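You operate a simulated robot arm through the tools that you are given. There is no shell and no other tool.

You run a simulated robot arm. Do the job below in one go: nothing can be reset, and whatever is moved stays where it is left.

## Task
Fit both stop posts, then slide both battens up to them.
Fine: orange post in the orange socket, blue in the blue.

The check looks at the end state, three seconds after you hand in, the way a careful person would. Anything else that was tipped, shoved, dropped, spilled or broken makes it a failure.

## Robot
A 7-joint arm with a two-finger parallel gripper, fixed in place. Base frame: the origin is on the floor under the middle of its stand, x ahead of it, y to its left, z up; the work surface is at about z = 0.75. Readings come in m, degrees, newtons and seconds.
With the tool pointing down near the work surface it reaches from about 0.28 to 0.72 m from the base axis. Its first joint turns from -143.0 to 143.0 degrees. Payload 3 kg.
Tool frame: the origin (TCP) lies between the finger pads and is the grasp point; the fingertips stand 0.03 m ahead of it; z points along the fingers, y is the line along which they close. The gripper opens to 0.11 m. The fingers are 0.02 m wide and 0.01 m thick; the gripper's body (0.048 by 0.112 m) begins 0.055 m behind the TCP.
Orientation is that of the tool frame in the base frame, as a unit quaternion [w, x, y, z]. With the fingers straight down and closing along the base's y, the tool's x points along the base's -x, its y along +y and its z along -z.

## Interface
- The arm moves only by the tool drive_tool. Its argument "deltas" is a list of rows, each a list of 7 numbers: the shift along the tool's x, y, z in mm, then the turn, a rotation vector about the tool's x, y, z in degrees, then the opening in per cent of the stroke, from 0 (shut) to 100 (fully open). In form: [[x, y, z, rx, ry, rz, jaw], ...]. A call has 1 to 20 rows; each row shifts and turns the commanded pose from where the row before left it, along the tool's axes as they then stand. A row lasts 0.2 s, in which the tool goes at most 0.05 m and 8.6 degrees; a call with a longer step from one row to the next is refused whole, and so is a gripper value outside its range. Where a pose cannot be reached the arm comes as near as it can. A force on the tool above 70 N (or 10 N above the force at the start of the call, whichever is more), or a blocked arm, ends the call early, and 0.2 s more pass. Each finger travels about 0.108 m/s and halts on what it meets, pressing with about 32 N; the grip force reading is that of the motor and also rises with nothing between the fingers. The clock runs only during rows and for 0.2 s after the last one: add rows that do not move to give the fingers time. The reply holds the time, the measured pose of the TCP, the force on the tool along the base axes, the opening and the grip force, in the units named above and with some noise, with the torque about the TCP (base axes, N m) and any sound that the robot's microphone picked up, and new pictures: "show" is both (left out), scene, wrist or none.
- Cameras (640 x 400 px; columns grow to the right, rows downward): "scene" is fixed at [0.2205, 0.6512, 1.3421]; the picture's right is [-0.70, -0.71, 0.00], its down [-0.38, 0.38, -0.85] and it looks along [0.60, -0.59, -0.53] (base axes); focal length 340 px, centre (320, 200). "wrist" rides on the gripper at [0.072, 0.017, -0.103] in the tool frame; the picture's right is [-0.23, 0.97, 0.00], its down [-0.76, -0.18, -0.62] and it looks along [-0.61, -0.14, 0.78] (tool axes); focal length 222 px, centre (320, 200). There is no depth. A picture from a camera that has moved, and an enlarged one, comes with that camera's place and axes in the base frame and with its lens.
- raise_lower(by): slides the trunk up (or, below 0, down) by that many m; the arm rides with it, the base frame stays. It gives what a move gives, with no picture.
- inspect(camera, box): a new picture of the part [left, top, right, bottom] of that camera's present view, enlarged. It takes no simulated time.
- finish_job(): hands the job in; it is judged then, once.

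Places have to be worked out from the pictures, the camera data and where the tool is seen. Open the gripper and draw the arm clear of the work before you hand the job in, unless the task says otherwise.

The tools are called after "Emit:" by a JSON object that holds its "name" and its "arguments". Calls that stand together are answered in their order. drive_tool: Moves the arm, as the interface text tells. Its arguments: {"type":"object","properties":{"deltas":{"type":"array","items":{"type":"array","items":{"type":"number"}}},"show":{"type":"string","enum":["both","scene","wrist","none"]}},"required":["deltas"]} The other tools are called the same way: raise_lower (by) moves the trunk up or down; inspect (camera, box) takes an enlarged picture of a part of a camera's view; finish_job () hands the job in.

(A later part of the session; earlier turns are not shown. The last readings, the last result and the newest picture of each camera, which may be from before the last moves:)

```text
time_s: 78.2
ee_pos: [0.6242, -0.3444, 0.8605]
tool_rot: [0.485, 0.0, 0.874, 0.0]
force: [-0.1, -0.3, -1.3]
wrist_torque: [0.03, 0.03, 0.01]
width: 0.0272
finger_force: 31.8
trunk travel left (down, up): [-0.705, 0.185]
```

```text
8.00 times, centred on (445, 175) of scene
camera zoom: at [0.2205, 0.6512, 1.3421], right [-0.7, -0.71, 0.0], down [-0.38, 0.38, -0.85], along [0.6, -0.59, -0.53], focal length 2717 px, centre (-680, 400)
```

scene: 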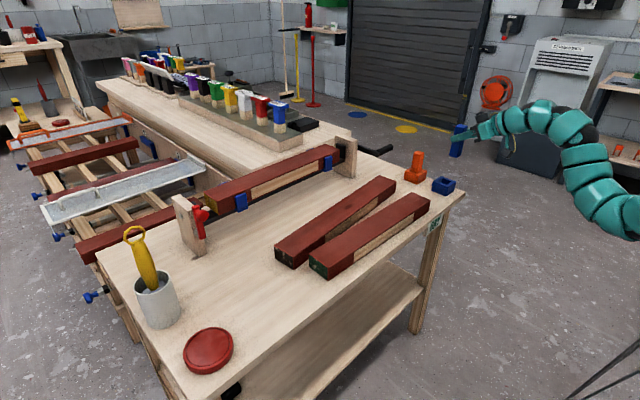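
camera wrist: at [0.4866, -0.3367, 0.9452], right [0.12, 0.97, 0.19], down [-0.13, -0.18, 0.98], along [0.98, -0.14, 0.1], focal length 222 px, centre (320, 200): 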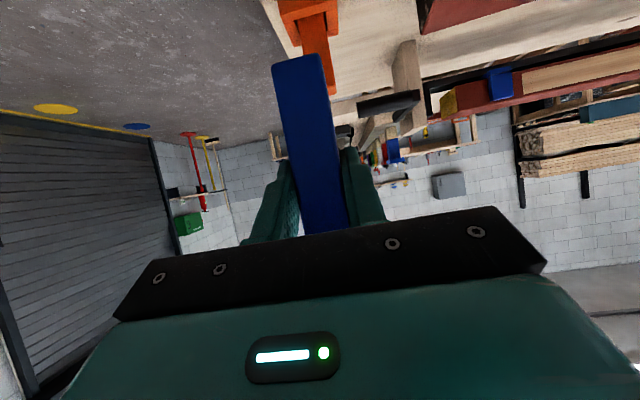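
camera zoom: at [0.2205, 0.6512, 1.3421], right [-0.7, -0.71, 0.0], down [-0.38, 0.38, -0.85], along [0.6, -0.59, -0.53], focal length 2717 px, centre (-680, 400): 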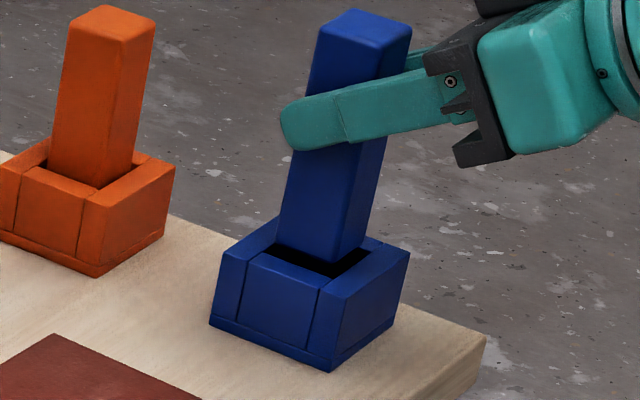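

It looks centred, but I want a sharper reading of the post's bottom corner against the hole before committing.

Emit:
{"name": "inspect", "arguments": {"camera": "scene", "box": [432, 172, 460, 192]}}

Emit:
{"name": "inspect", "arguments": {"camera": "wrist", "box": [250, 0, 350, 70]}}

```text
16.00 times, centred on (446, 182) of scene
camera zoom: at [0.2205, 0.6512, 1.3421], right [-0.7, -0.71, 0.0], down [-0.38, 0.38, -0.85], along [0.6, -0.59, -0.53], focal length 5435 px, centre (-1696, 488)
```

zoom: 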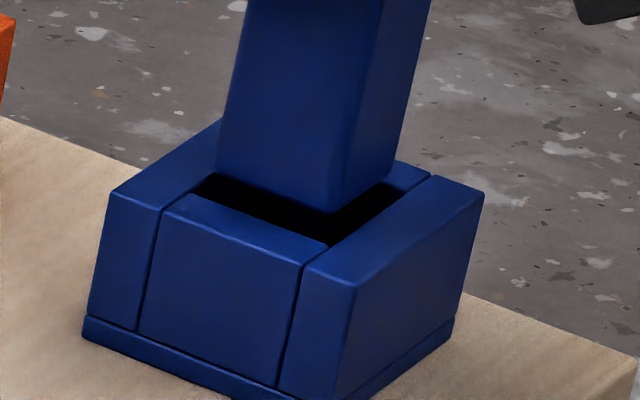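

```text
5.71 times, centred on (300, 35) of wrist
camera zoom: at [0.4973, -0.3284, 0.854], right [0.12, 0.97, 0.19], down [-0.13, -0.18, 0.98], along [0.98, -0.14, 0.1], focal length 1269 px, centre (434, 1143)
```

zoom: 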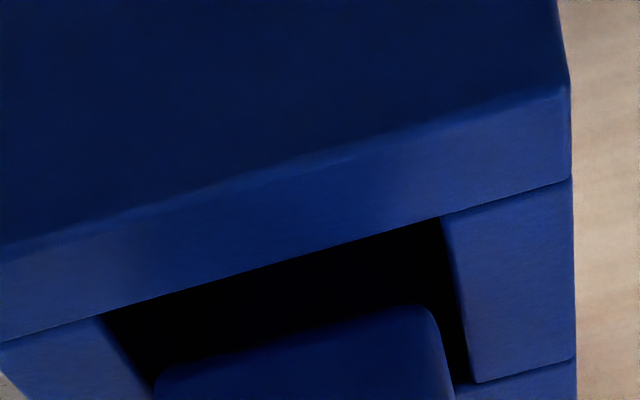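

Using the corner offset between post and hole in this sharp view together with the wrist view, the post is about 7 mm above the rim. It has roughly 1.2 mm margin at the near wall and 1.8 mm at the +y wall. I trim +1.2 mm in x and −0.7 mm in y, then probe down 11 mm.

Emit:
{"name": "drive_tool", "arguments": {"deltas": [[-0.63, -0.7, 1.02, 0, 0, 0, 3], [2.5, 0, 1.6, 0, 0, 0, 3], [2.3, 0, 1.45, 0, 0, 0, 3], [2.3, 0, 1.45, 0, 0, 0, 3], [2.3, 0, 1.45, 0, 0, 0, 3], [0, 0, 0, 0, 0, 0, 3]], "show": "none"}}

Emit:
{"name": "inspect", "arguments": {"camera": "scene", "box": [432, 172, 460, 192]}}

```text
time_s: 79.7
ee_pos: [0.6265, -0.3468, 0.8504]
tool_rot: [0.486, 0.0, 0.874, -0.001]
force: [0.0, 0.8, -0.8]
wrist_torque: [-0.01, 0.01, 0.02]
width: 0.0274
finger_force: 31.9
trunk travel left (down, up): [-0.705, 0.185]
```

```text
16.00 times, centred on (446, 182) of scene
camera zoom: at [0.2205, 0.6512, 1.3421], right [-0.7, -0.71, 0.0], down [-0.38, 0.38, -0.85], along [0.6, -0.59, -0.53], focal length 5435 px, centre (-1696, 488)
```

zoom: 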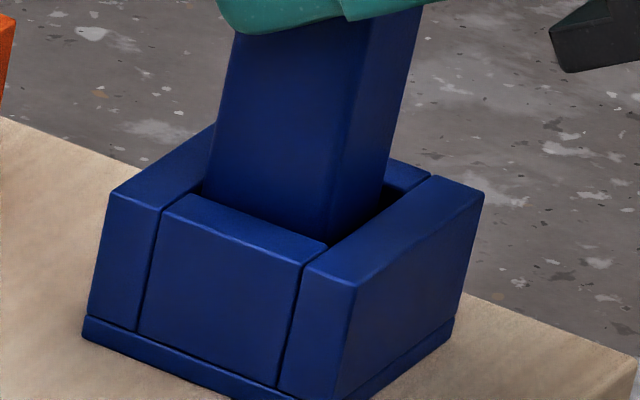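

No contact force and the post is just inside the hole. I continue down 24 mm in 3 mm rows.

Emit:
{"name": "drive_tool", "arguments": {"deltas": [[2.55, 0, 1.585, 0, 0, 0, 3], [2.55, 0, 1.585, 0, 0, 0, 3], [2.55, 0, 1.585, 0, 0, 0, 3], [2.55, 0, 1.585, 0, 0, 0, 3], [2.55, 0, 1.585, 0, 0, 0, 3], [2.55, 0, 1.585, 0, 0, 0, 3], [2.55, 0, 1.585, 0, 0, 0, 3], [2.55, 0, 1.585, 0, 0, 0, 3], [0, 0, 0, 0, 0, 0, 3]], "show": "none"}}

Emit:
{"name": "inspect", "arguments": {"camera": "scene", "box": [415, 150, 475, 200]}}

```text
time_s: 81.7
ee_pos: [0.6264, -0.3456, 0.8263]
tool_rot: [0.487, 0.0, 0.873, -0.001]
force: [-2.2, 0.8, 6.1]
wrist_torque: [0.02, 0.15, -0.01]
width: 0.0273
finger_force: 31.8
trunk travel left (down, up): [-0.705, 0.185]
```

```text
8.00 times, centred on (445, 175) of scene
camera zoom: at [0.2205, 0.6512, 1.3421], right [-0.7, -0.71, 0.0], down [-0.38, 0.38, -0.85], along [0.6, -0.59, -0.53], focal length 2717 px, centre (-680, 400)
```

zoom: 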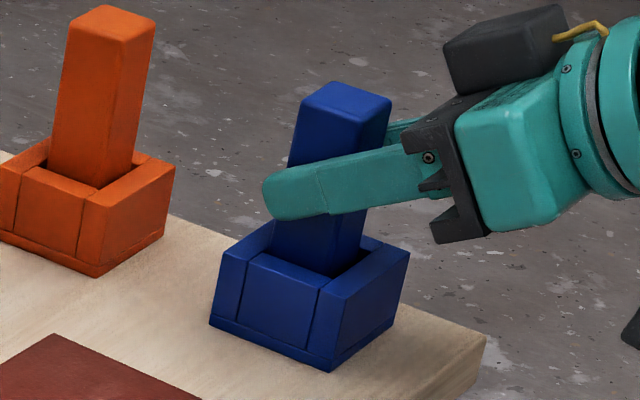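

A light 6 N upward force shows the bottom has reached the socket floor. I open gradually to release.

Emit:
{"name": "drive_tool", "arguments": {"deltas": [[0, 0, 0, 0, 0, 0, 20], [0, 0, 0, 0, 0, 0, 26], [0, 0, 0, 0, 0, 0, 32], [0, 0, 0, 0, 0, 0, 45], [0, 0, 0, 0, 0, 0, 60], [0, 0, 0, 0, 0, 0, 60]], "show": "none"}}

Emit:
{"name": "inspect", "arguments": {"camera": "scene", "box": [405, 140, 475, 200]}}

```text
time_s: 83.0
ee_pos: [0.6265, -0.3451, 0.825]
tool_rot: [0.485, -0.001, 0.874, 0.0]
force: [0.1, -0.3, 1.3]
wrist_torque: [-0.01, 0.03, -0.01]
width: 0.0661
finger_force: 0.1
trunk travel left (down, up): [-0.705, 0.185]
```

```text
6.67 times, centred on (440, 170) of scene
camera zoom: at [0.2205, 0.6512, 1.3421], right [-0.7, -0.71, 0.0], down [-0.38, 0.38, -0.85], along [0.6, -0.59, -0.53], focal length 2264 px, centre (-480, 400)
```

zoom: 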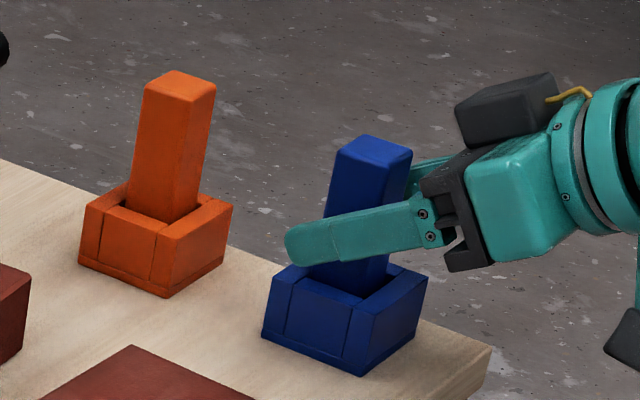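

The blue post stands in its socket. I back the fingers out 75 mm along the tool axis.

Emit:
{"name": "drive_tool", "arguments": {"deltas": [[0, 0, -15, 0, 0, 0, 60], [0, 0, -20, 0, 0, 0, 65], [0, 0, -20, 0, 0, 0, 80], [0, 0, -20, 0, 0, 0, 100], [0, 0, 0, 0, 0, 0, 100]], "show": "none"}}

Emit:
{"name": "raise_lower", "arguments": {"by": 0.1}}

Emit:
{"name": "inspect", "arguments": {"camera": "scene", "box": [395, 140, 475, 200]}}

```text
time_s: 84.2
ee_pos: [0.5628, -0.345, 0.8656]
tool_rot: [0.485, 0.0, 0.875, -0.001]
force: [0.4, 0.5, 0.2]
wrist_torque: [-0.01, -0.01, 0.04]
width: 0.1099
finger_force: 0.1
trunk travel left (down, up): [-0.705, 0.185]
```

```text
time_s: 85.6
ee_pos: [0.563, -0.3461, 0.9646]
tool_rot: [0.486, 0.001, 0.874, -0.001]
force: [0.2, 0.5, -0.1]
wrist_torque: [0.04, 0.0, -0.01]
width: 0.1099
finger_force: 0.2
trunk travel left (down, up): [-0.805, 0.085]
```

```text
6.67 times, centred on (435, 170) of scene
camera zoom: at [0.2205, 0.6512, 1.3421], right [-0.7, -0.71, 0.0], down [-0.38, 0.38, -0.85], along [0.6, -0.59, -0.53], focal length 2264 px, centre (-447, 400)
```

zoom: 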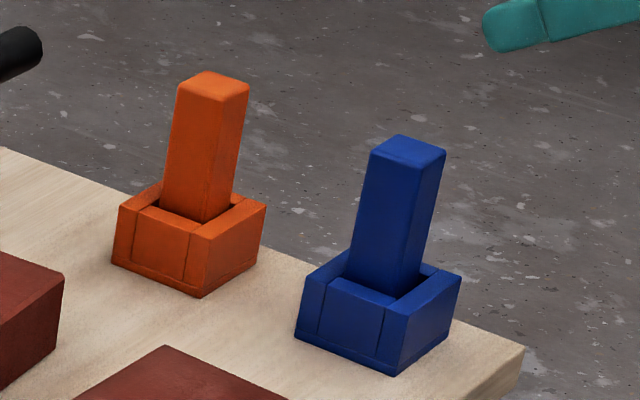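

Both posts stand upright in their matching sockets. Now for the battens: I move out to about (0.65,−0.10) and bring the tool back to vertical.

Emit:
{"name": "drive_tool", "arguments": {"deltas": [[-7.7, 40.8, 12.3, 0, 0, 0, 100], [-7.7, 40.8, 12.3, 0, 0, 0, 100], [-7.7, 40.8, 12.3, 0, 0, 0, 100], [-7.7, 40.8, 12.3, 0, 0, 0, 100], [-7.7, 40.8, 12.3, 0, 0, 0, 100], [-7.7, 40.8, 12.3, 0, 0, 0, 100], [0, 0, 0, 0, 8.3, 0, 100], [0, 0, 0, 0, 8.3, 0, 100], [0, 0, 0, 0, 8.3, 0, 100], [0, 0, 0, 0, 8.3, 0, 100], [0, 0, 0, 0, 8.3, 0, 100], [0, 0, 0, 0, 8.3, 0, 100], [0, 0, 0, 0, 8.3, 0, 100], [0, 0, 0, 0, 0, 0, 100]], "show": "both"}}

```text
time_s: 88.6
ee_pos: [0.6505, -0.1007, 0.9656]
tool_rot: [-0.001, 0.0, 1.0, -0.001]
force: [0.5, -0.7, -0.6]
wrist_torque: [-0.05, -0.01, -0.01]
width: 0.11
finger_force: 0.1
trunk travel left (down, up): [-0.805, 0.085]
camera wrist: at [0.5758, -0.0835, 1.0695], right [0.23, 0.97, 0.0], down [0.76, -0.18, 0.62], along [0.61, -0.14, -0.78], focal length 222 px, centre (320, 200)
```

scene: 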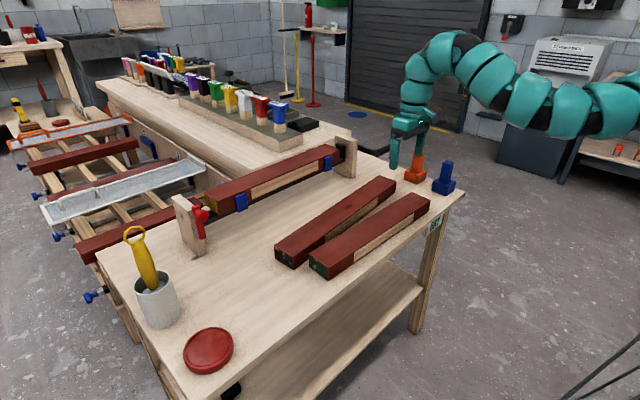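
wrist: 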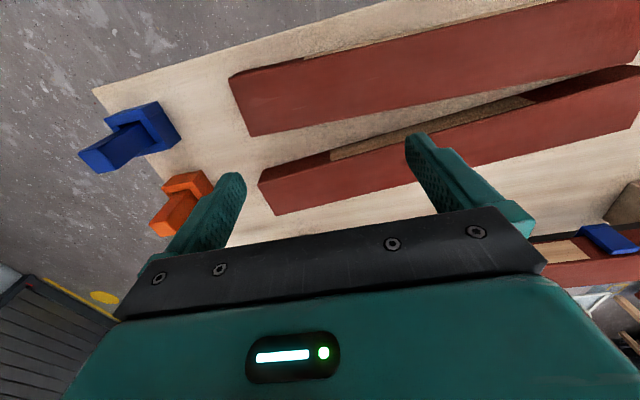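

The tool is vertical again. I zoom the wrist view to measure both battens and the sockets precisely.

Emit:
{"name": "inspect", "arguments": {"camera": "wrist", "box": [200, 20, 440, 230]}}

Emit:
{"name": "inspect", "arguments": {"camera": "wrist", "box": [440, 0, 640, 200]}}

Emit:
{"name": "inspect", "arguments": {"camera": "wrist", "box": [60, 70, 260, 240]}}

```text
1.90 times, centred on (320, 125) of wrist
camera zoom: at [0.5758, -0.0835, 1.0695], right [0.23, 0.97, 0.0], down [0.76, -0.18, 0.62], along [0.61, -0.14, -0.78], focal length 423 px, centre (320, 343)
```

zoom: 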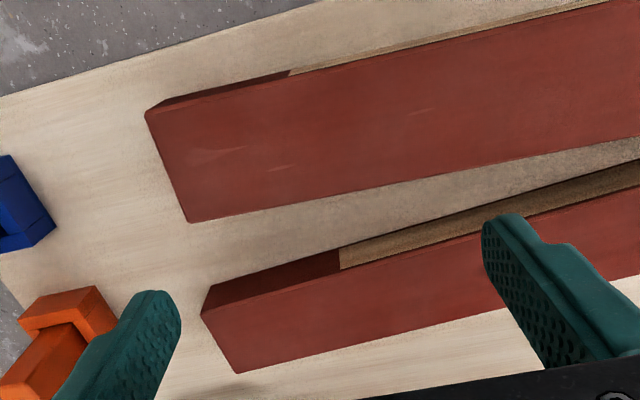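

```text
2.00 times, centred on (540, 100) of wrist
camera zoom: at [0.5758, -0.0835, 1.0695], right [0.23, 0.97, 0.0], down [0.76, -0.18, 0.62], along [0.61, -0.14, -0.78], focal length 444 px, centre (-120, 400)
```

zoom: 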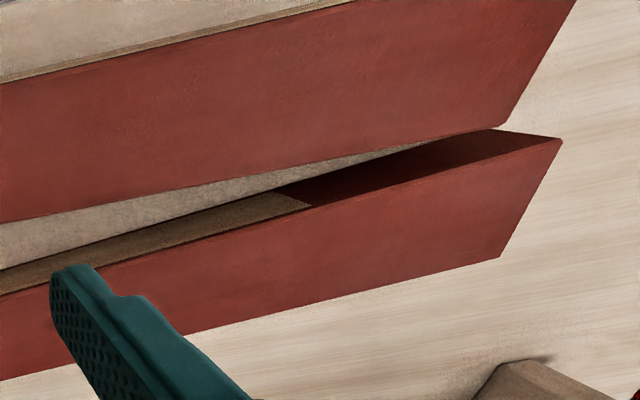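

```text
2.35 times, centred on (160, 155) of wrist
camera zoom: at [0.5758, -0.0835, 1.0695], right [0.23, 0.97, 0.0], down [0.76, -0.18, 0.62], along [0.61, -0.14, -0.78], focal length 523 px, centre (696, 306)
```

zoom: 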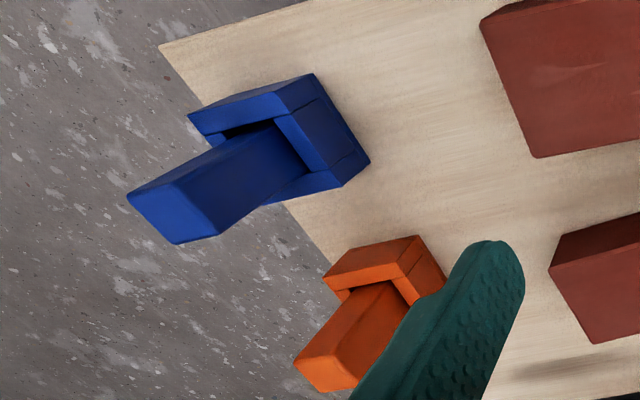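

Measurements: batten 2's end is near (0.636,−0.197) with the axis 1.8° off, in line with the blue socket. Batten 1's end is near (0.7785,−0.217), 5° skewed and offset about +34 mm from the orange socket. I turn the tool so the fingers close across batten 2, with the camera facing the sockets.

Emit:
{"name": "drive_tool", "arguments": {"deltas": [[0, 0, 0, 0, 0, 8.35, 100], [0, 0, 0, 0, 0, 8.35, 100], [0, 0, 0, 0, 0, 8.35, 100], [0, 0, 0, 0, 0, 8.35, 100], [0, 0, 0, 0, 0, 8.35, 100], [0, 0, 0, 0, 0, 8.35, 100], [0, 0, 0, 0, 0, 8.35, 100], [0, 0, 0, 0, 0, 8.35, 100], [0, 0, 0, 0, 0, 8.35, 100], [0, 0, 0, 0, 0, 8.35, 100], [0, 0, 0, 0, 0, 8.34, 100], [0, 0, 0, 0, 0, 0, 100]], "show": "both"}}

```text
time_s: 91.2
ee_pos: [0.6504, -0.1015, 0.9645]
tool_rot: [0.001, 0.719, 0.695, 0.0]
force: [-1.0, 0.3, -1.0]
wrist_torque: [0.03, 0.02, -0.02]
width: 0.11
finger_force: 0.1
trunk travel left (down, up): [-0.805, 0.085]
camera wrist: at [0.6683, -0.029, 1.0689], right [0.97, -0.26, 0.0], down [-0.2, -0.75, 0.62], along [-0.16, -0.6, -0.78], focal length 222 px, centre (320, 200)
```

scene: 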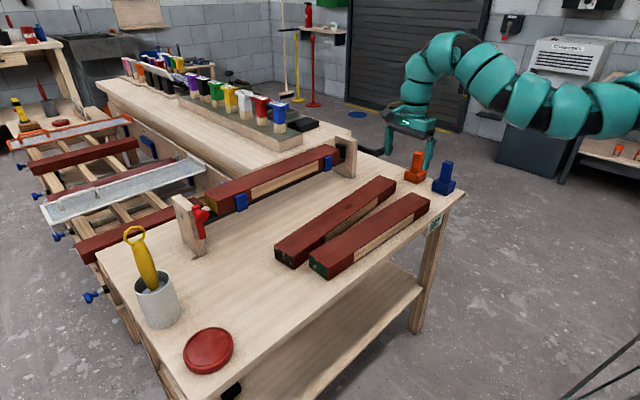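
wrist: 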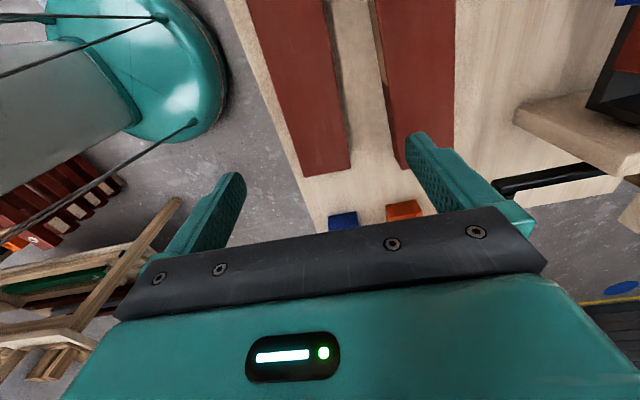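

The yaw is −91.9° with no flags. I move over batten 2's grip point (0.642,−0.02), within its bare-wood stretch, and lower to z≈0.85 to check alignment.

Emit:
{"name": "drive_tool", "arguments": {"deltas": [[40.6, -5.7, 0, 0, 0, 0, 100], [40.6, -5.7, 0, 0, 0, 0, 100], [0, 0, 38, 0, 0, 0, 100], [0, 0, 38, 0, 0, 0, 100], [0, 0, 38, 0, 0, 0, 100], [0, 0, 0, 0, 0, 0, 100]], "show": "both"}}

Emit:
{"name": "inspect", "arguments": {"camera": "scene", "box": [270, 130, 450, 270]}}

```text
time_s: 92.6
ee_pos: [0.6406, -0.0183, 0.8525]
tool_rot: [0.0, 0.719, 0.695, 0.0]
force: [-0.5, 0.4, 0.2]
wrist_torque: [-0.02, 0.01, 0.0]
width: 0.1099
finger_force: 0.2
trunk travel left (down, up): [-0.805, 0.085]
camera wrist: at [0.6582, 0.0532, 0.9553], right [0.97, -0.26, 0.0], down [-0.2, -0.76, 0.62], along [-0.16, -0.6, -0.78], focal length 222 px, centre (320, 200)
```

scene: 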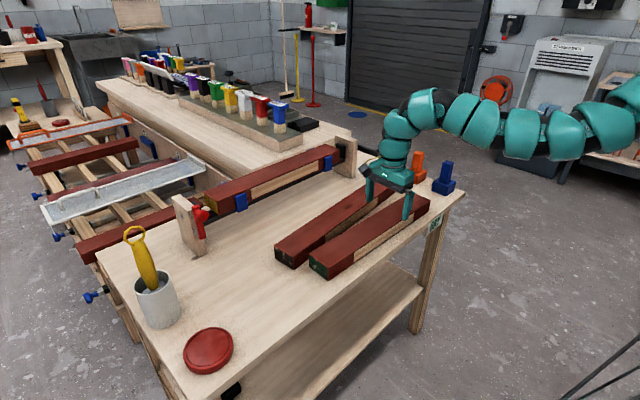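
wrist: 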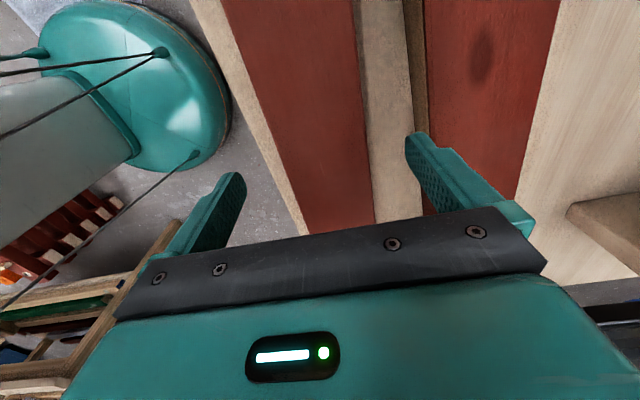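

```text
2.86 times, centred on (360, 200) of scene
camera zoom: at [0.2205, 0.6512, 1.3421], right [-0.7, -0.71, 0.0], down [-0.38, 0.38, -0.85], along [0.6, -0.59, -0.53], focal length 970 px, centre (206, 200)
```

zoom: 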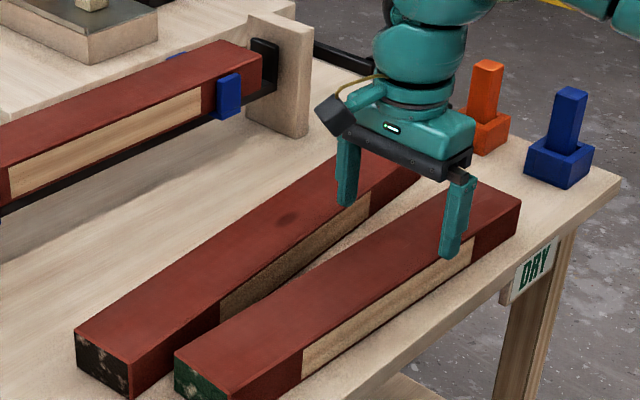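

The fingers straddle batten 2 with about 20 mm of room on each side, and the far finger falls in the gap between the battens. I descend to TCP z≈0.790, leaving the tips about 8 mm above the table.

Emit:
{"name": "drive_tool", "arguments": {"deltas": [[0, 1.1, 20, 0, 0, 0, 100], [0, 0, 20, 0, 0, 0, 100], [0, 0, 15, 0, 0, 0, 100], [0, 0, 7.5, 0, 0, 0, 100], [0, 0, 0, 0, 0, 0, 100]], "show": "wrist"}}

Emit:
{"name": "inspect", "arguments": {"camera": "scene", "box": [310, 130, 470, 250]}}

```text
time_s: 93.8
ee_pos: [0.6425, -0.0202, 0.7888]
tool_rot: [0.0, 0.718, 0.696, 0.0]
force: [0.3, 0.1, 0.0]
wrist_torque: [-0.01, 0.01, -0.01]
width: 0.1102
finger_force: 0.0
trunk travel left (down, up): [-0.805, 0.085]
camera wrist: at [0.6597, 0.052, 0.8929], right [0.97, -0.26, 0.0], down [-0.2, -0.76, 0.62], along [-0.16, -0.6, -0.78], focal length 222 px, centre (320, 200)
```

wrist: 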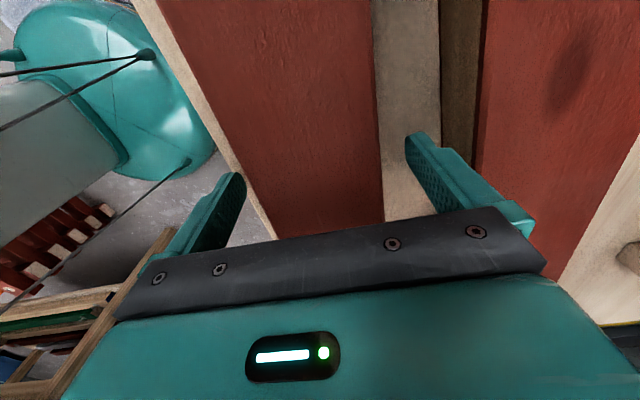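

```text
3.33 times, centred on (390, 190) of scene
camera zoom: at [0.2205, 0.6512, 1.3421], right [-0.7, -0.71, 0.0], down [-0.38, 0.38, -0.85], along [0.6, -0.59, -0.53], focal length 1132 px, centre (87, 233)
```

zoom: 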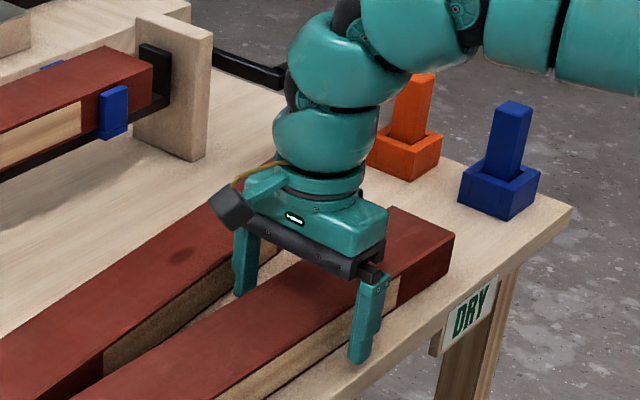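

Both fingers are placed correctly against the bare stretch. I close gently on batten 2.

Emit:
{"name": "drive_tool", "arguments": {"deltas": [[0, 0, 0, 0, 0, 0, 80], [0, 0, 0, 0, 0, 0, 70], [0, 0, 0, 0, 0, 0, 65], [0, 0, 0, 0, 0, 0, 61], [0, 0, 0, 0, 0, 0, 57], [0, 0, 0, 0, 0, 0, 50], [0, 0, 0, 0, 0, 0, 45], [0, 0, 0, 0, 0, 0, 45]], "show": "wrist"}}

Emit:
{"name": "inspect", "arguments": {"camera": "scene", "box": [270, 130, 470, 270]}}

```text
time_s: 95.6
ee_pos: [0.6414, -0.019, 0.7887]
tool_rot: [0.001, 0.719, 0.695, 0.0]
force: [-2.9, 0.6, -0.8]
wrist_torque: [-0.05, 0.16, 0.05]
width: 0.07
finger_force: 32.2
trunk travel left (down, up): [-0.805, 0.085]
camera wrist: at [0.6595, 0.0519, 0.8928], right [0.97, -0.26, 0.0], down [-0.2, -0.75, 0.62], along [-0.16, -0.6, -0.78], focal length 222 px, centre (320, 200)
```

wrist: 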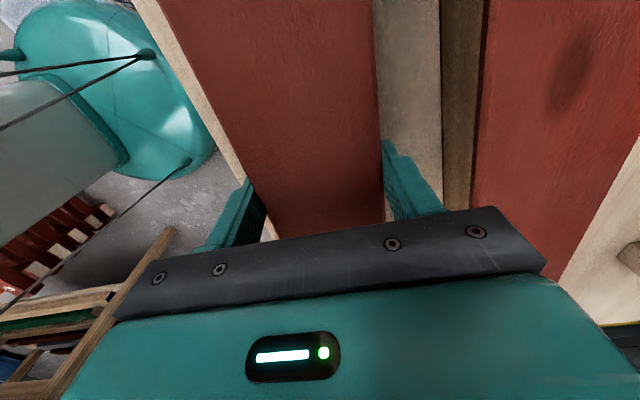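

```text
2.86 times, centred on (370, 200) of scene
camera zoom: at [0.2205, 0.6512, 1.3421], right [-0.7, -0.71, 0.0], down [-0.38, 0.38, -0.85], along [0.6, -0.59, -0.53], focal length 970 px, centre (177, 200)
```

zoom: 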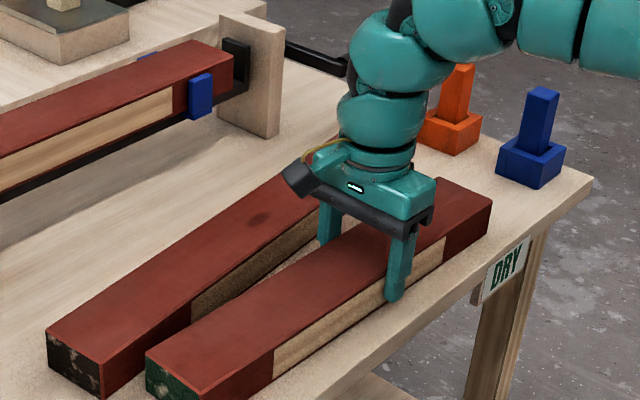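

Batten 2 is held at a 70 mm width. I slide it about 108 mm toward the blue socket, straightening the 1.85° on the way and stopping about 1 cm short.

Emit:
{"name": "drive_tool", "arguments": {"deltas": [[-5, -0.2, 0, 0, 0, -0.1, 45], [-10.8, -0.41, 0, 0, 0, -0.185, 45], [-10.8, -0.41, 0, 0, 0, -0.185, 45], [-10.8, -0.41, 0, 0, 0, -0.185, 45], [-10.8, -0.41, 0, 0, 0, -0.185, 45], [-10.8, -0.41, 0, 0, 0, -0.185, 45], [-10.8, -0.41, 0, 0, 0, -0.185, 45], [-10.8, -0.41, 0, 0, 0, -0.185, 45], [-10.8, -0.41, 0, 0, 0, -0.185, 45], [-10.8, -0.41, 0, 0, 0, -0.185, 45], [-6, -0.2, 0, 0, 0, -0.1, 45], [0, 0, 0, 0, 0, 0, 45]], "show": "both"}}

Emit:
{"name": "inspect", "arguments": {"camera": "scene", "box": [370, 140, 480, 220]}}

```text
time_s: 98.2
ee_pos: [0.6351, -0.1266, 0.7893]
tool_rot: [0.001, 0.707, 0.707, 0.0]
force: [-0.6, 3.1, 6.7]
wrist_torque: [-0.22, -0.32, 0.25]
width: 0.0699
finger_force: 31.8
trunk travel left (down, up): [-0.805, 0.085]
camera wrist: at [0.6516, -0.0554, 0.8928], right [0.97, -0.23, 0.0], down [-0.18, -0.76, 0.62], along [-0.14, -0.61, -0.78], focal length 222 px, centre (320, 200)
```

scene: 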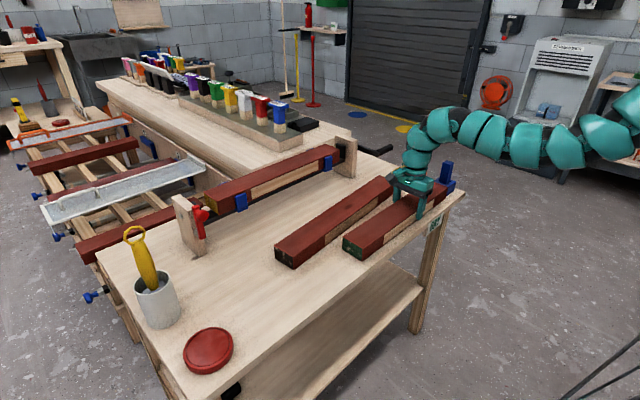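
wrist: 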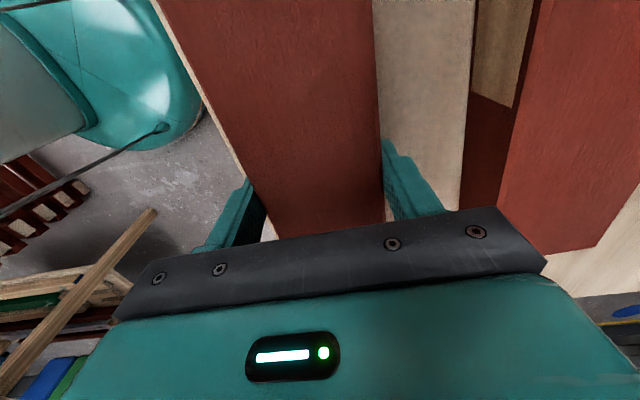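

```text
5.00 times, centred on (425, 180) of scene
camera zoom: at [0.2205, 0.6512, 1.3421], right [-0.7, -0.71, 0.0], down [-0.38, 0.38, -0.85], along [0.6, -0.59, -0.53], focal length 1698 px, centre (-205, 300)
```

zoom: 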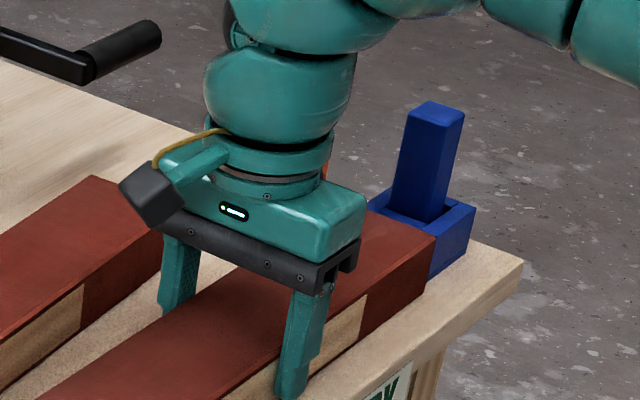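

The batten moved as planned, with an estimated gap of about 10 mm. I creep on 6 mm and watch the y-force for contact.

Emit:
{"name": "drive_tool", "arguments": {"deltas": [[-3, 0, 0, 0, 0, 0, 45], [-3, 0, 0, 0, 0, 0, 45], [0, 0, 0, 0, 0, 0, 45]], "show": "none"}}

Emit:
{"name": "inspect", "arguments": {"camera": "scene", "box": [425, 170, 465, 200]}}

```text
time_s: 99.0
ee_pos: [0.6361, -0.1334, 0.7892]
tool_rot: [0.0, 0.707, 0.707, -0.001]
force: [-1.7, 4.3, 7.4]
wrist_torque: [-0.06, 0.24, -0.31]
width: 0.0699
finger_force: 31.7
trunk travel left (down, up): [-0.805, 0.085]
```

```text
13.33 times, centred on (445, 185) of scene
camera zoom: at [0.2205, 0.6512, 1.3421], right [-0.7, -0.71, 0.0], down [-0.38, 0.38, -0.85], along [0.6, -0.59, -0.53], focal length 4529 px, centre (-1347, 400)
```

zoom: 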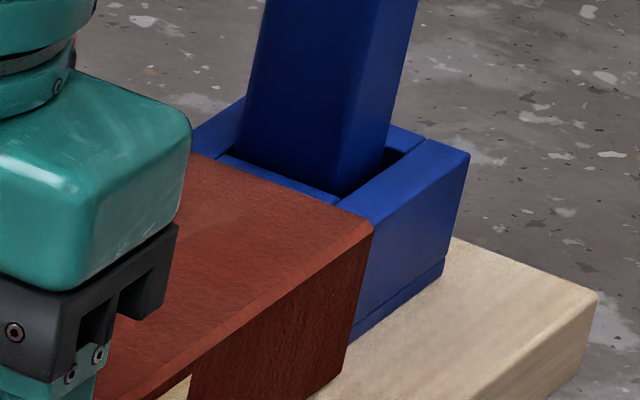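

The gap is nearly closed. I continue in 1.5 mm steps and look for a force rise.

Emit:
{"name": "drive_tool", "arguments": {"deltas": [[-1.5, 0, 0, 0, 0, 0, 45], [-1.5, 0, 0, 0, 0, 0, 45]], "show": "none"}}

```text
time_s: 99.6
ee_pos: [0.6373, -0.1367, 0.7894]
tool_rot: [0.001, 0.707, 0.707, -0.001]
force: [0.1, 4.5, 4.3]
wrist_torque: [-0.2, -0.13, -0.05]
width: 0.0698
finger_force: 31.9
trunk travel left (down, up): [-0.805, 0.085]
```

Still only sliding friction (4.5 N), so another 3 mm.

Emit:
{"name": "drive_tool", "arguments": {"deltas": [[-1.5, 0, 0, 0, 0, 0, 45], [-1.5, 0, 0, 0, 0, 0, 45]], "show": "none"}}

```text
time_s: 100.2
ee_pos: [0.6362, -0.1382, 0.7887]
tool_rot: [0.001, 0.707, 0.707, 0.0]
force: [-0.4, 4.4, 2.1]
wrist_torque: [-0.08, -0.16, -0.01]
width: 0.0701
finger_force: 31.7
trunk travel left (down, up): [-0.805, 0.085]
```

Still no contact, so another 3 mm with a picture.

Emit:
{"name": "drive_tool", "arguments": {"deltas": [[-1.5, 0, 0, 0, 0, 0, 45], [-1.5, 0, 0, 0, 0, 0, 45]], "show": "none"}}

Emit:
{"name": "inspect", "arguments": {"camera": "scene", "box": [425, 170, 465, 200]}}

```text
time_s: 100.8
ee_pos: [0.6368, -0.1399, 0.7895]
tool_rot: [-0.001, 0.707, 0.707, -0.001]
force: [-2.6, 11.7, 1.4]
wrist_torque: [-0.49, -0.43, -0.64]
width: 0.0701
finger_force: 31.9
trunk travel left (down, up): [-0.805, 0.085]
```

```text
13.33 times, centred on (445, 185) of scene
camera zoom: at [0.2205, 0.6512, 1.3421], right [-0.7, -0.71, 0.0], down [-0.38, 0.38, -0.85], along [0.6, -0.59, -0.53], focal length 4529 px, centre (-1347, 400)
```

zoom: 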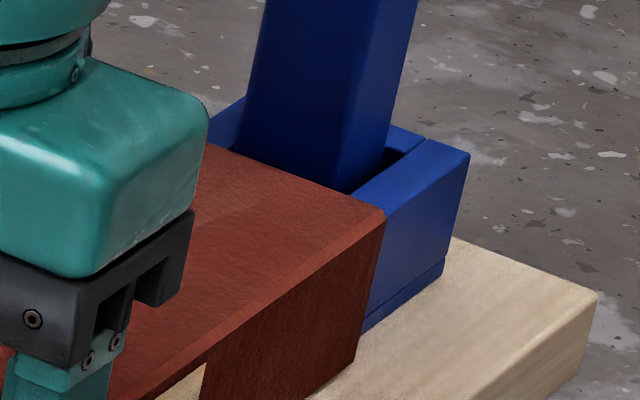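

The y-force jumped to 11.7 N and the TCP stopped short of the command, so batten 2 is butted against the blue stop. I release slowly and lift clear.

Emit:
{"name": "drive_tool", "arguments": {"deltas": [[0, 0, 0, 0, 0, 0, 62], [0, 0, 0, 0, 0, 0, 68], [0, 0, 0, 0, 0, 0, 76], [0, 0, 0, 0, 0, 0, 84], [0, 0, 0, 0, 0, 0, 84], [0, 0, -15, 0, 0, 0, 84], [0, 0, -30, 0, 0, 0, 84], [0, 0, -40, 0, 0, 0, 90], [0, 0, -40, 0, 0, 0, 100], [0, 0, 0, 0, 0, 0, 100]], "show": "both"}}

Emit:
{"name": "inspect", "arguments": {"camera": "scene", "box": [330, 140, 470, 250]}}

Emit:
{"name": "inspect", "arguments": {"camera": "wrist", "box": [250, 0, 540, 210]}}

```text
time_s: 103.0
ee_pos: [0.6376, -0.1446, 0.9136]
tool_rot: [0.001, 0.707, 0.707, 0.0]
force: [1.0, 0.3, 0.2]
wrist_torque: [0.01, 0.03, 0.02]
width: 0.1099
finger_force: 0.0
trunk travel left (down, up): [-0.805, 0.085]
camera wrist: at [0.6522, -0.0717, 1.0177], right [0.97, -0.23, 0.0], down [-0.18, -0.76, 0.62], along [-0.14, -0.61, -0.78], focal length 222 px, centre (320, 200)
```

scene: 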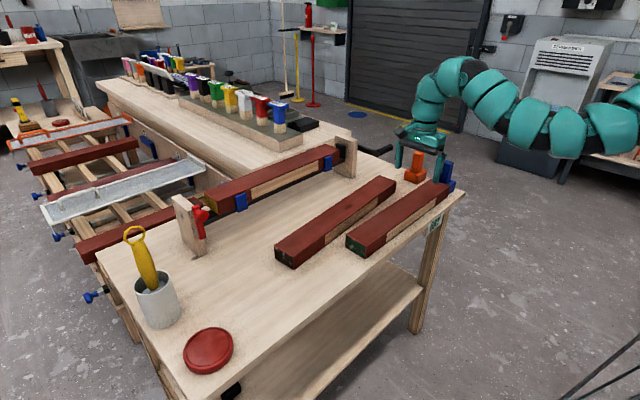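
wrist: 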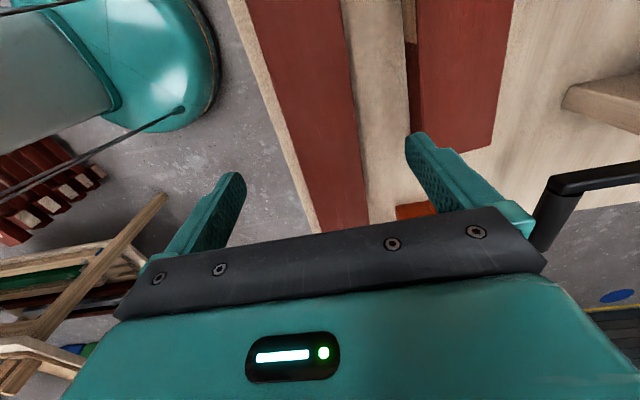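

```text
3.64 times, centred on (400, 195) of scene
camera zoom: at [0.2205, 0.6512, 1.3421], right [-0.7, -0.71, 0.0], down [-0.38, 0.38, -0.85], along [0.6, -0.59, -0.53], focal length 1235 px, centre (29, 218)
```

zoom: 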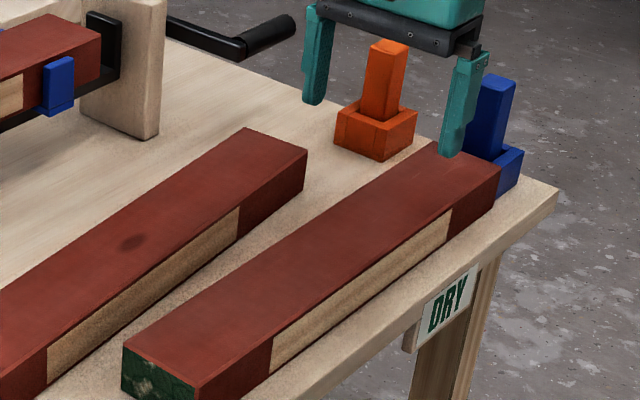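

```text
1.90 times, centred on (395, 105) of wrist
camera zoom: at [0.6522, -0.0717, 1.0177], right [0.97, -0.23, 0.0], down [-0.18, -0.76, 0.62], along [-0.14, -0.61, -0.78], focal length 423 px, centre (177, 381)
```

zoom: 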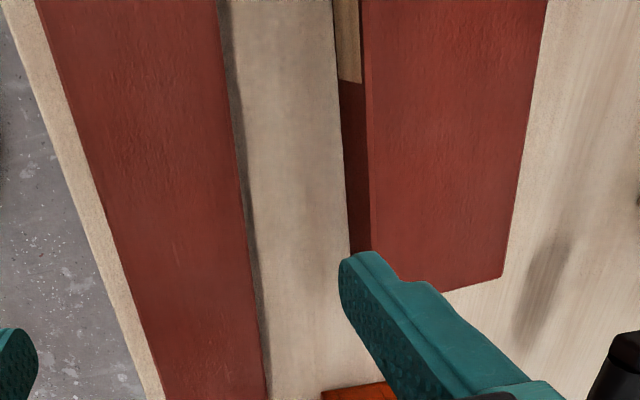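

Batten 2 is clear and butted against its stop. For batten 1 I go up and out over its grip point at about (0.765,−0.06), still on bare wood, turning 5° to match its skew.

Emit:
{"name": "drive_tool", "arguments": {"deltas": [[16.9, 25.5, -25.3, 0, 0, 0, 100], [16.9, 25.5, -25.3, 0, 0, 0, 100], [16.9, 25.5, -25.3, 0, 0, 0, 100], [16.9, 25.5, -25.3, 0, 0, 0, 100], [16.9, 25.3, -25.2, 0, 0, 0, 100], [0, 0, 0, 0, 0, -4.98, 100], [0, 0, 0, 0, 0, 0, 100]], "show": "both"}}

```text
time_s: 104.6
ee_pos: [0.7643, -0.0563, 1.0394]
tool_rot: [-0.001, 0.676, 0.737, -0.001]
force: [0.2, 0.3, 0.4]
wrist_torque: [-0.03, 0.01, -0.01]
width: 0.1099
finger_force: 0.1
trunk travel left (down, up): [-0.805, 0.085]
camera wrist: at [0.7738, 0.0167, 1.143], right [0.99, -0.14, 0.0], down [-0.11, -0.77, 0.62], along [-0.09, -0.62, -0.78], focal length 222 px, centre (320, 200)
```

scene: 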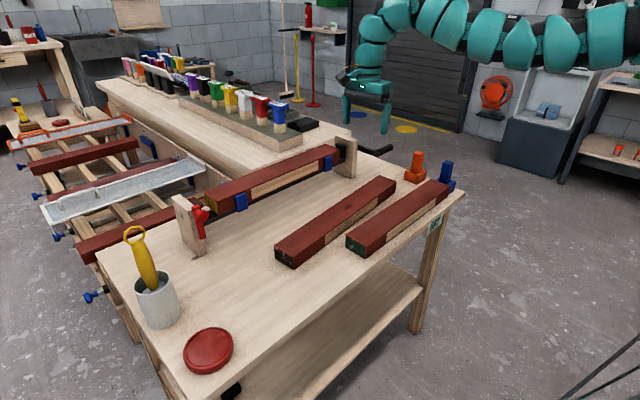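
wrist: 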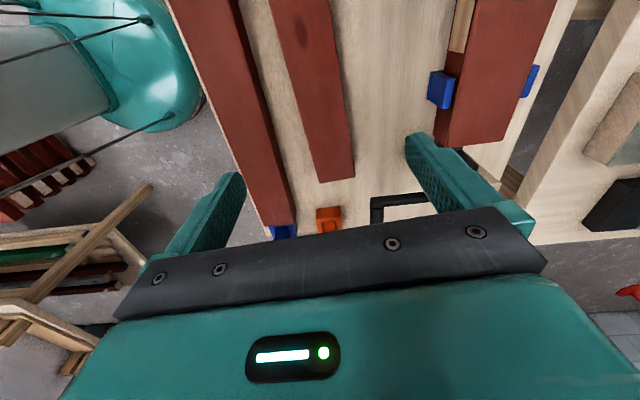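

In position with no flags. I lower the trunk 0.19 m, straight down, so the fingertips stop about 3 cm above the batten's top.

Emit:
{"name": "raise_lower", "arguments": {"by": -0.19}}

Emit:
{"name": "inspect", "arguments": {"camera": "wrist", "box": [0, 0, 640, 400]}}

Emit:
{"name": "inspect", "arguments": {"camera": "scene", "box": [270, 110, 470, 270]}}

```text
time_s: 106.7
ee_pos: [0.7643, -0.0574, 0.8493]
tool_rot: [0.001, 0.676, 0.737, 0.0]
force: [0.2, -0.4, -0.1]
wrist_torque: [0.02, -0.02, 0.0]
width: 0.1097
finger_force: 0.0
trunk travel left (down, up): [-0.615, 0.275]
```

```text
1.00 times, centred on (320, 200) of wrist (not enlarged: the box is as wide or as high as the picture)
camera zoom: at [0.7737, 0.0163, 0.9533], right [0.99, -0.14, 0.0], down [-0.11, -0.77, 0.62], along [-0.09, -0.62, -0.78], focal length 222 px, centre (320, 200)
```

zoom: 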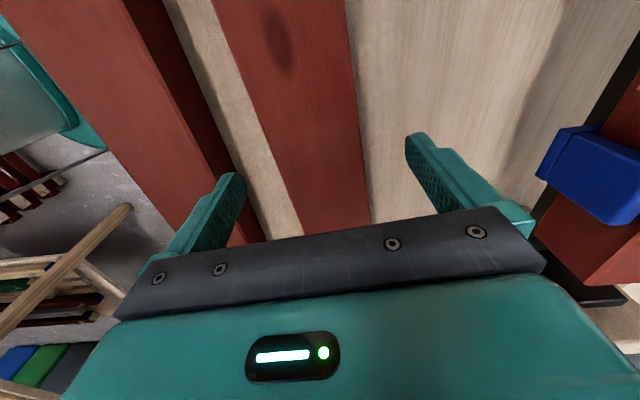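

```text
2.50 times, centred on (370, 190) of scene
camera zoom: at [0.2205, 0.6512, 1.3421], right [-0.7, -0.71, 0.0], down [-0.38, 0.38, -0.85], along [0.6, -0.59, -0.53], focal length 849 px, centre (195, 225)
```

zoom: 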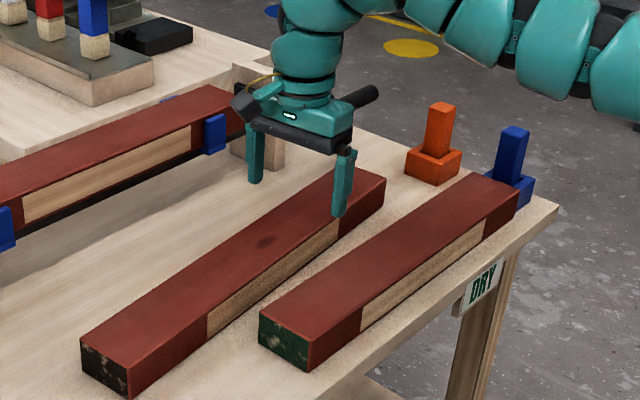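

It is aligned over the bare stretch, and the near finger will drop into the roughly 55 mm gap between the battens. I lower another 60 mm with the trunk.

Emit:
{"name": "raise_lower", "arguments": {"by": -0.06}}

Emit:
{"name": "inspect", "arguments": {"camera": "scene", "box": [300, 130, 440, 240]}}

```text
time_s: 107.7
ee_pos: [0.7651, -0.0565, 0.7896]
tool_rot: [0.001, 0.676, 0.737, -0.001]
force: [-0.2, 0.4, -0.2]
wrist_torque: [-0.01, 0.01, -0.02]
width: 0.1099
finger_force: 0.1
trunk travel left (down, up): [-0.555, 0.335]
```

```text
3.64 times, centred on (370, 185) of scene
camera zoom: at [0.2205, 0.6512, 1.3421], right [-0.7, -0.71, 0.0], down [-0.38, 0.38, -0.85], along [0.6, -0.59, -0.53], focal length 1235 px, centre (138, 254)
```

zoom: 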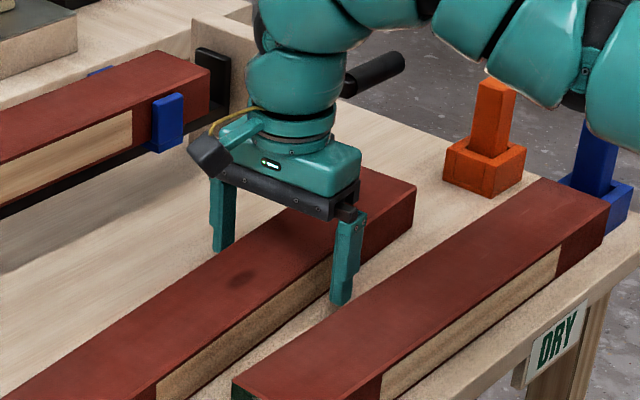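

Both fingers are down beside batten 1 without touching anything, so I close gently.

Emit:
{"name": "drive_tool", "arguments": {"deltas": [[0, 0, 0, 0, 0, 0, 80], [0, 0, 0, 0, 0, 0, 72], [0, 0, 0, 0, 0, 0, 67], [0, 0, 0, 0, 0, 0, 64], [0, 0, 0, 0, 0, 0, 60], [0, 0, 0, 0, 0, 0, 52], [0, 0, 0, 0, 0, 0, 45], [0, 0, 0, 0, 0, 0, 45]], "show": "wrist"}}

Emit:
{"name": "inspect", "arguments": {"camera": "scene", "box": [300, 130, 440, 240]}}

```text
time_s: 109.5
ee_pos: [0.7639, -0.0573, 0.7894]
tool_rot: [0.001, 0.675, 0.737, 0.0]
force: [-1.0, -1.0, -0.1]
wrist_torque: [-0.05, 0.08, 0.48]
width: 0.0698
finger_force: 32.0
trunk travel left (down, up): [-0.555, 0.335]
camera wrist: at [0.7736, 0.0161, 0.8933], right [0.99, -0.14, 0.0], down [-0.11, -0.77, 0.62], along [-0.09, -0.62, -0.78], focal length 222 px, centre (320, 200)
```

wrist: 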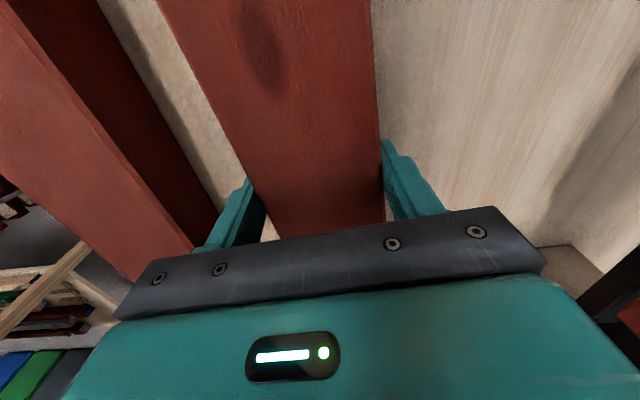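

```text
3.64 times, centred on (370, 185) of scene
camera zoom: at [0.2205, 0.6512, 1.3421], right [-0.7, -0.71, 0.0], down [-0.38, 0.38, -0.85], along [0.6, -0.59, -0.53], focal length 1235 px, centre (138, 254)
```

zoom: 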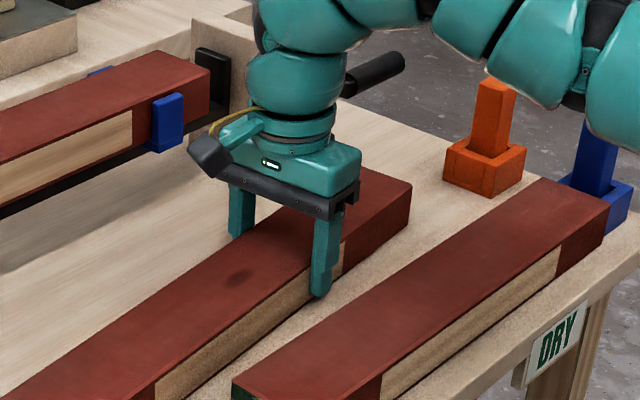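

Batten 1 is gripped at 69.8 mm. I slide it toward the orange stop while turning out the 5° skew and shifting to x≈0.7447, stopping about 1 cm short.

Emit:
{"name": "drive_tool", "arguments": {"deltas": [[-4, -1, 0, 0, 0, 0.2, 45], [-7.42, -1.96, 0, 0, 0, 0.41, 45], [-7.42, -1.96, 0, 0, 0, 0.41, 45], [-7.42, -1.96, 0, 0, 0, 0.41, 45], [-7.42, -1.96, 0, 0, 0, 0.41, 45], [-7.42, -1.96, 0, 0, 0, 0.41, 45], [-7.42, -1.96, 0, 0, 0, 0.41, 45], [-7.42, -1.96, 0, 0, 0, 0.41, 45], [-7.42, -1.96, 0, 0, 0, 0.41, 45], [-7.42, -1.96, 0, 0, 0, 0.41, 45], [-7.42, -1.96, 0, 0, 0, 0.41, 45], [-7.42, -1.96, 0, 0, 0, 0.41, 45], [-3.5, -0.9, 0, 0, 0, 0.24, 45], [0, 0, 0, 0, 0, 0, 45]], "show": "both"}}

Emit:
{"name": "inspect", "arguments": {"camera": "scene", "box": [290, 130, 470, 260]}}

```text
time_s: 112.5
ee_pos: [0.7446, -0.1459, 0.7905]
tool_rot: [0.0, 0.707, 0.708, -0.001]
force: [0.7, 4.5, 5.8]
wrist_torque: [-0.06, 0.24, 0.39]
width: 0.0698
finger_force: 32.1
trunk travel left (down, up): [-0.555, 0.335]
camera wrist: at [0.7601, -0.074, 0.8933], right [0.97, -0.23, 0.0], down [-0.18, -0.76, 0.62], along [-0.14, -0.61, -0.78], focal length 222 px, centre (320, 200)
```

scene: 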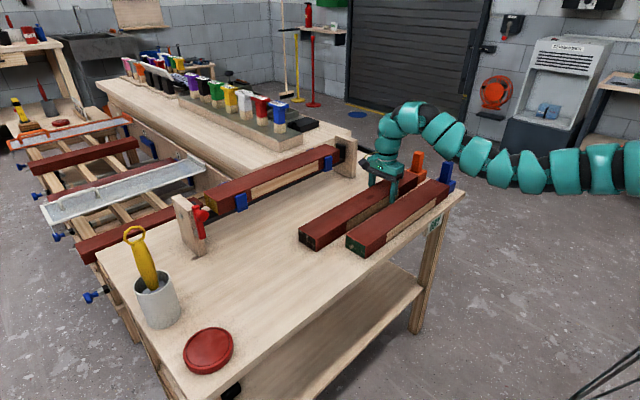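
wrist: 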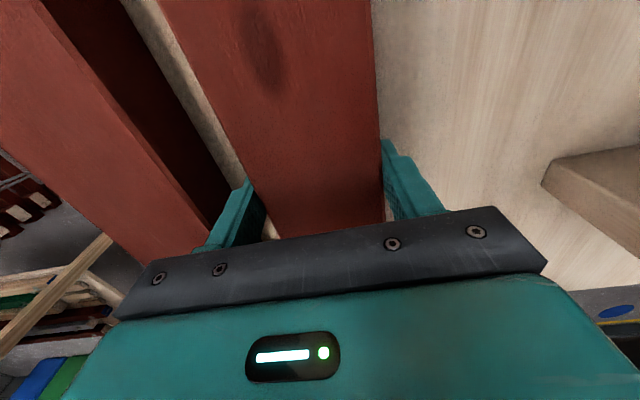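

```text
3.08 times, centred on (380, 195) of scene
camera zoom: at [0.2205, 0.6512, 1.3421], right [-0.7, -0.71, 0.0], down [-0.38, 0.38, -0.85], along [0.6, -0.59, -0.53], focal length 1045 px, centre (135, 215)
```

zoom: 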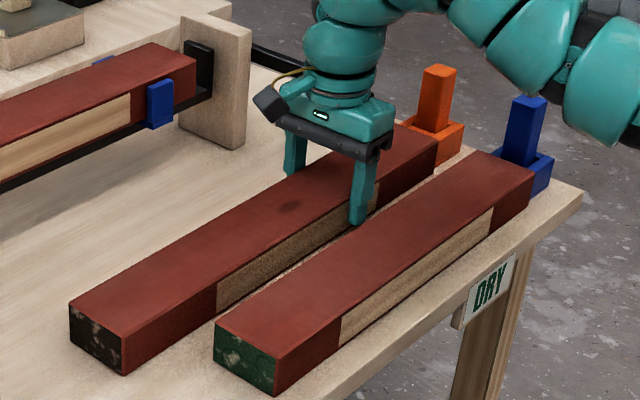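

Batten 1 is now parallel to batten 2 and in line with the orange stop. I creep forward 7 mm, then in smaller steps, watching the y-force.

Emit:
{"name": "drive_tool", "arguments": {"deltas": [[-3.5, 0, 0, 0, 0, 0, 45], [-3.5, 0, 0, 0, 0, 0, 45], [0, 0, 0, 0, 0, 0, 45]], "show": "none"}}

Emit:
{"name": "inspect", "arguments": {"camera": "scene", "box": [395, 150, 445, 190]}}

```text
time_s: 113.3
ee_pos: [0.7453, -0.153, 0.7893]
tool_rot: [0.001, 0.708, 0.707, 0.0]
force: [-1.1, 3.4, 4.2]
wrist_torque: [0.02, -0.11, -0.11]
width: 0.0696
finger_force: 32.0
trunk travel left (down, up): [-0.555, 0.335]
```

```text
10.00 times, centred on (420, 170) of scene
camera zoom: at [0.2205, 0.6512, 1.3421], right [-0.7, -0.71, 0.0], down [-0.38, 0.38, -0.85], along [0.6, -0.59, -0.53], focal length 3397 px, centre (-680, 500)
```

zoom: 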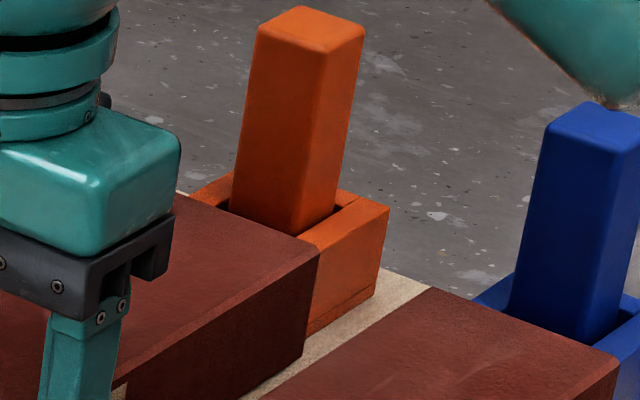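

Nearly there, and the force is still sliding friction only. I continue in 1.5 mm steps.

Emit:
{"name": "drive_tool", "arguments": {"deltas": [[-1.5, 0, 0, 0, 0, 0, 45], [-1.5, 0, 0, 0, 0, 0, 45]], "show": "none"}}

```text
time_s: 113.9
ee_pos: [0.7453, -0.1563, 0.7897]
tool_rot: [0.0, 0.707, 0.707, 0.0]
force: [-1.0, 6.3, 3.4]
wrist_torque: [-0.31, -0.01, -0.36]
width: 0.07
finger_force: 32.3
trunk travel left (down, up): [-0.555, 0.335]
```

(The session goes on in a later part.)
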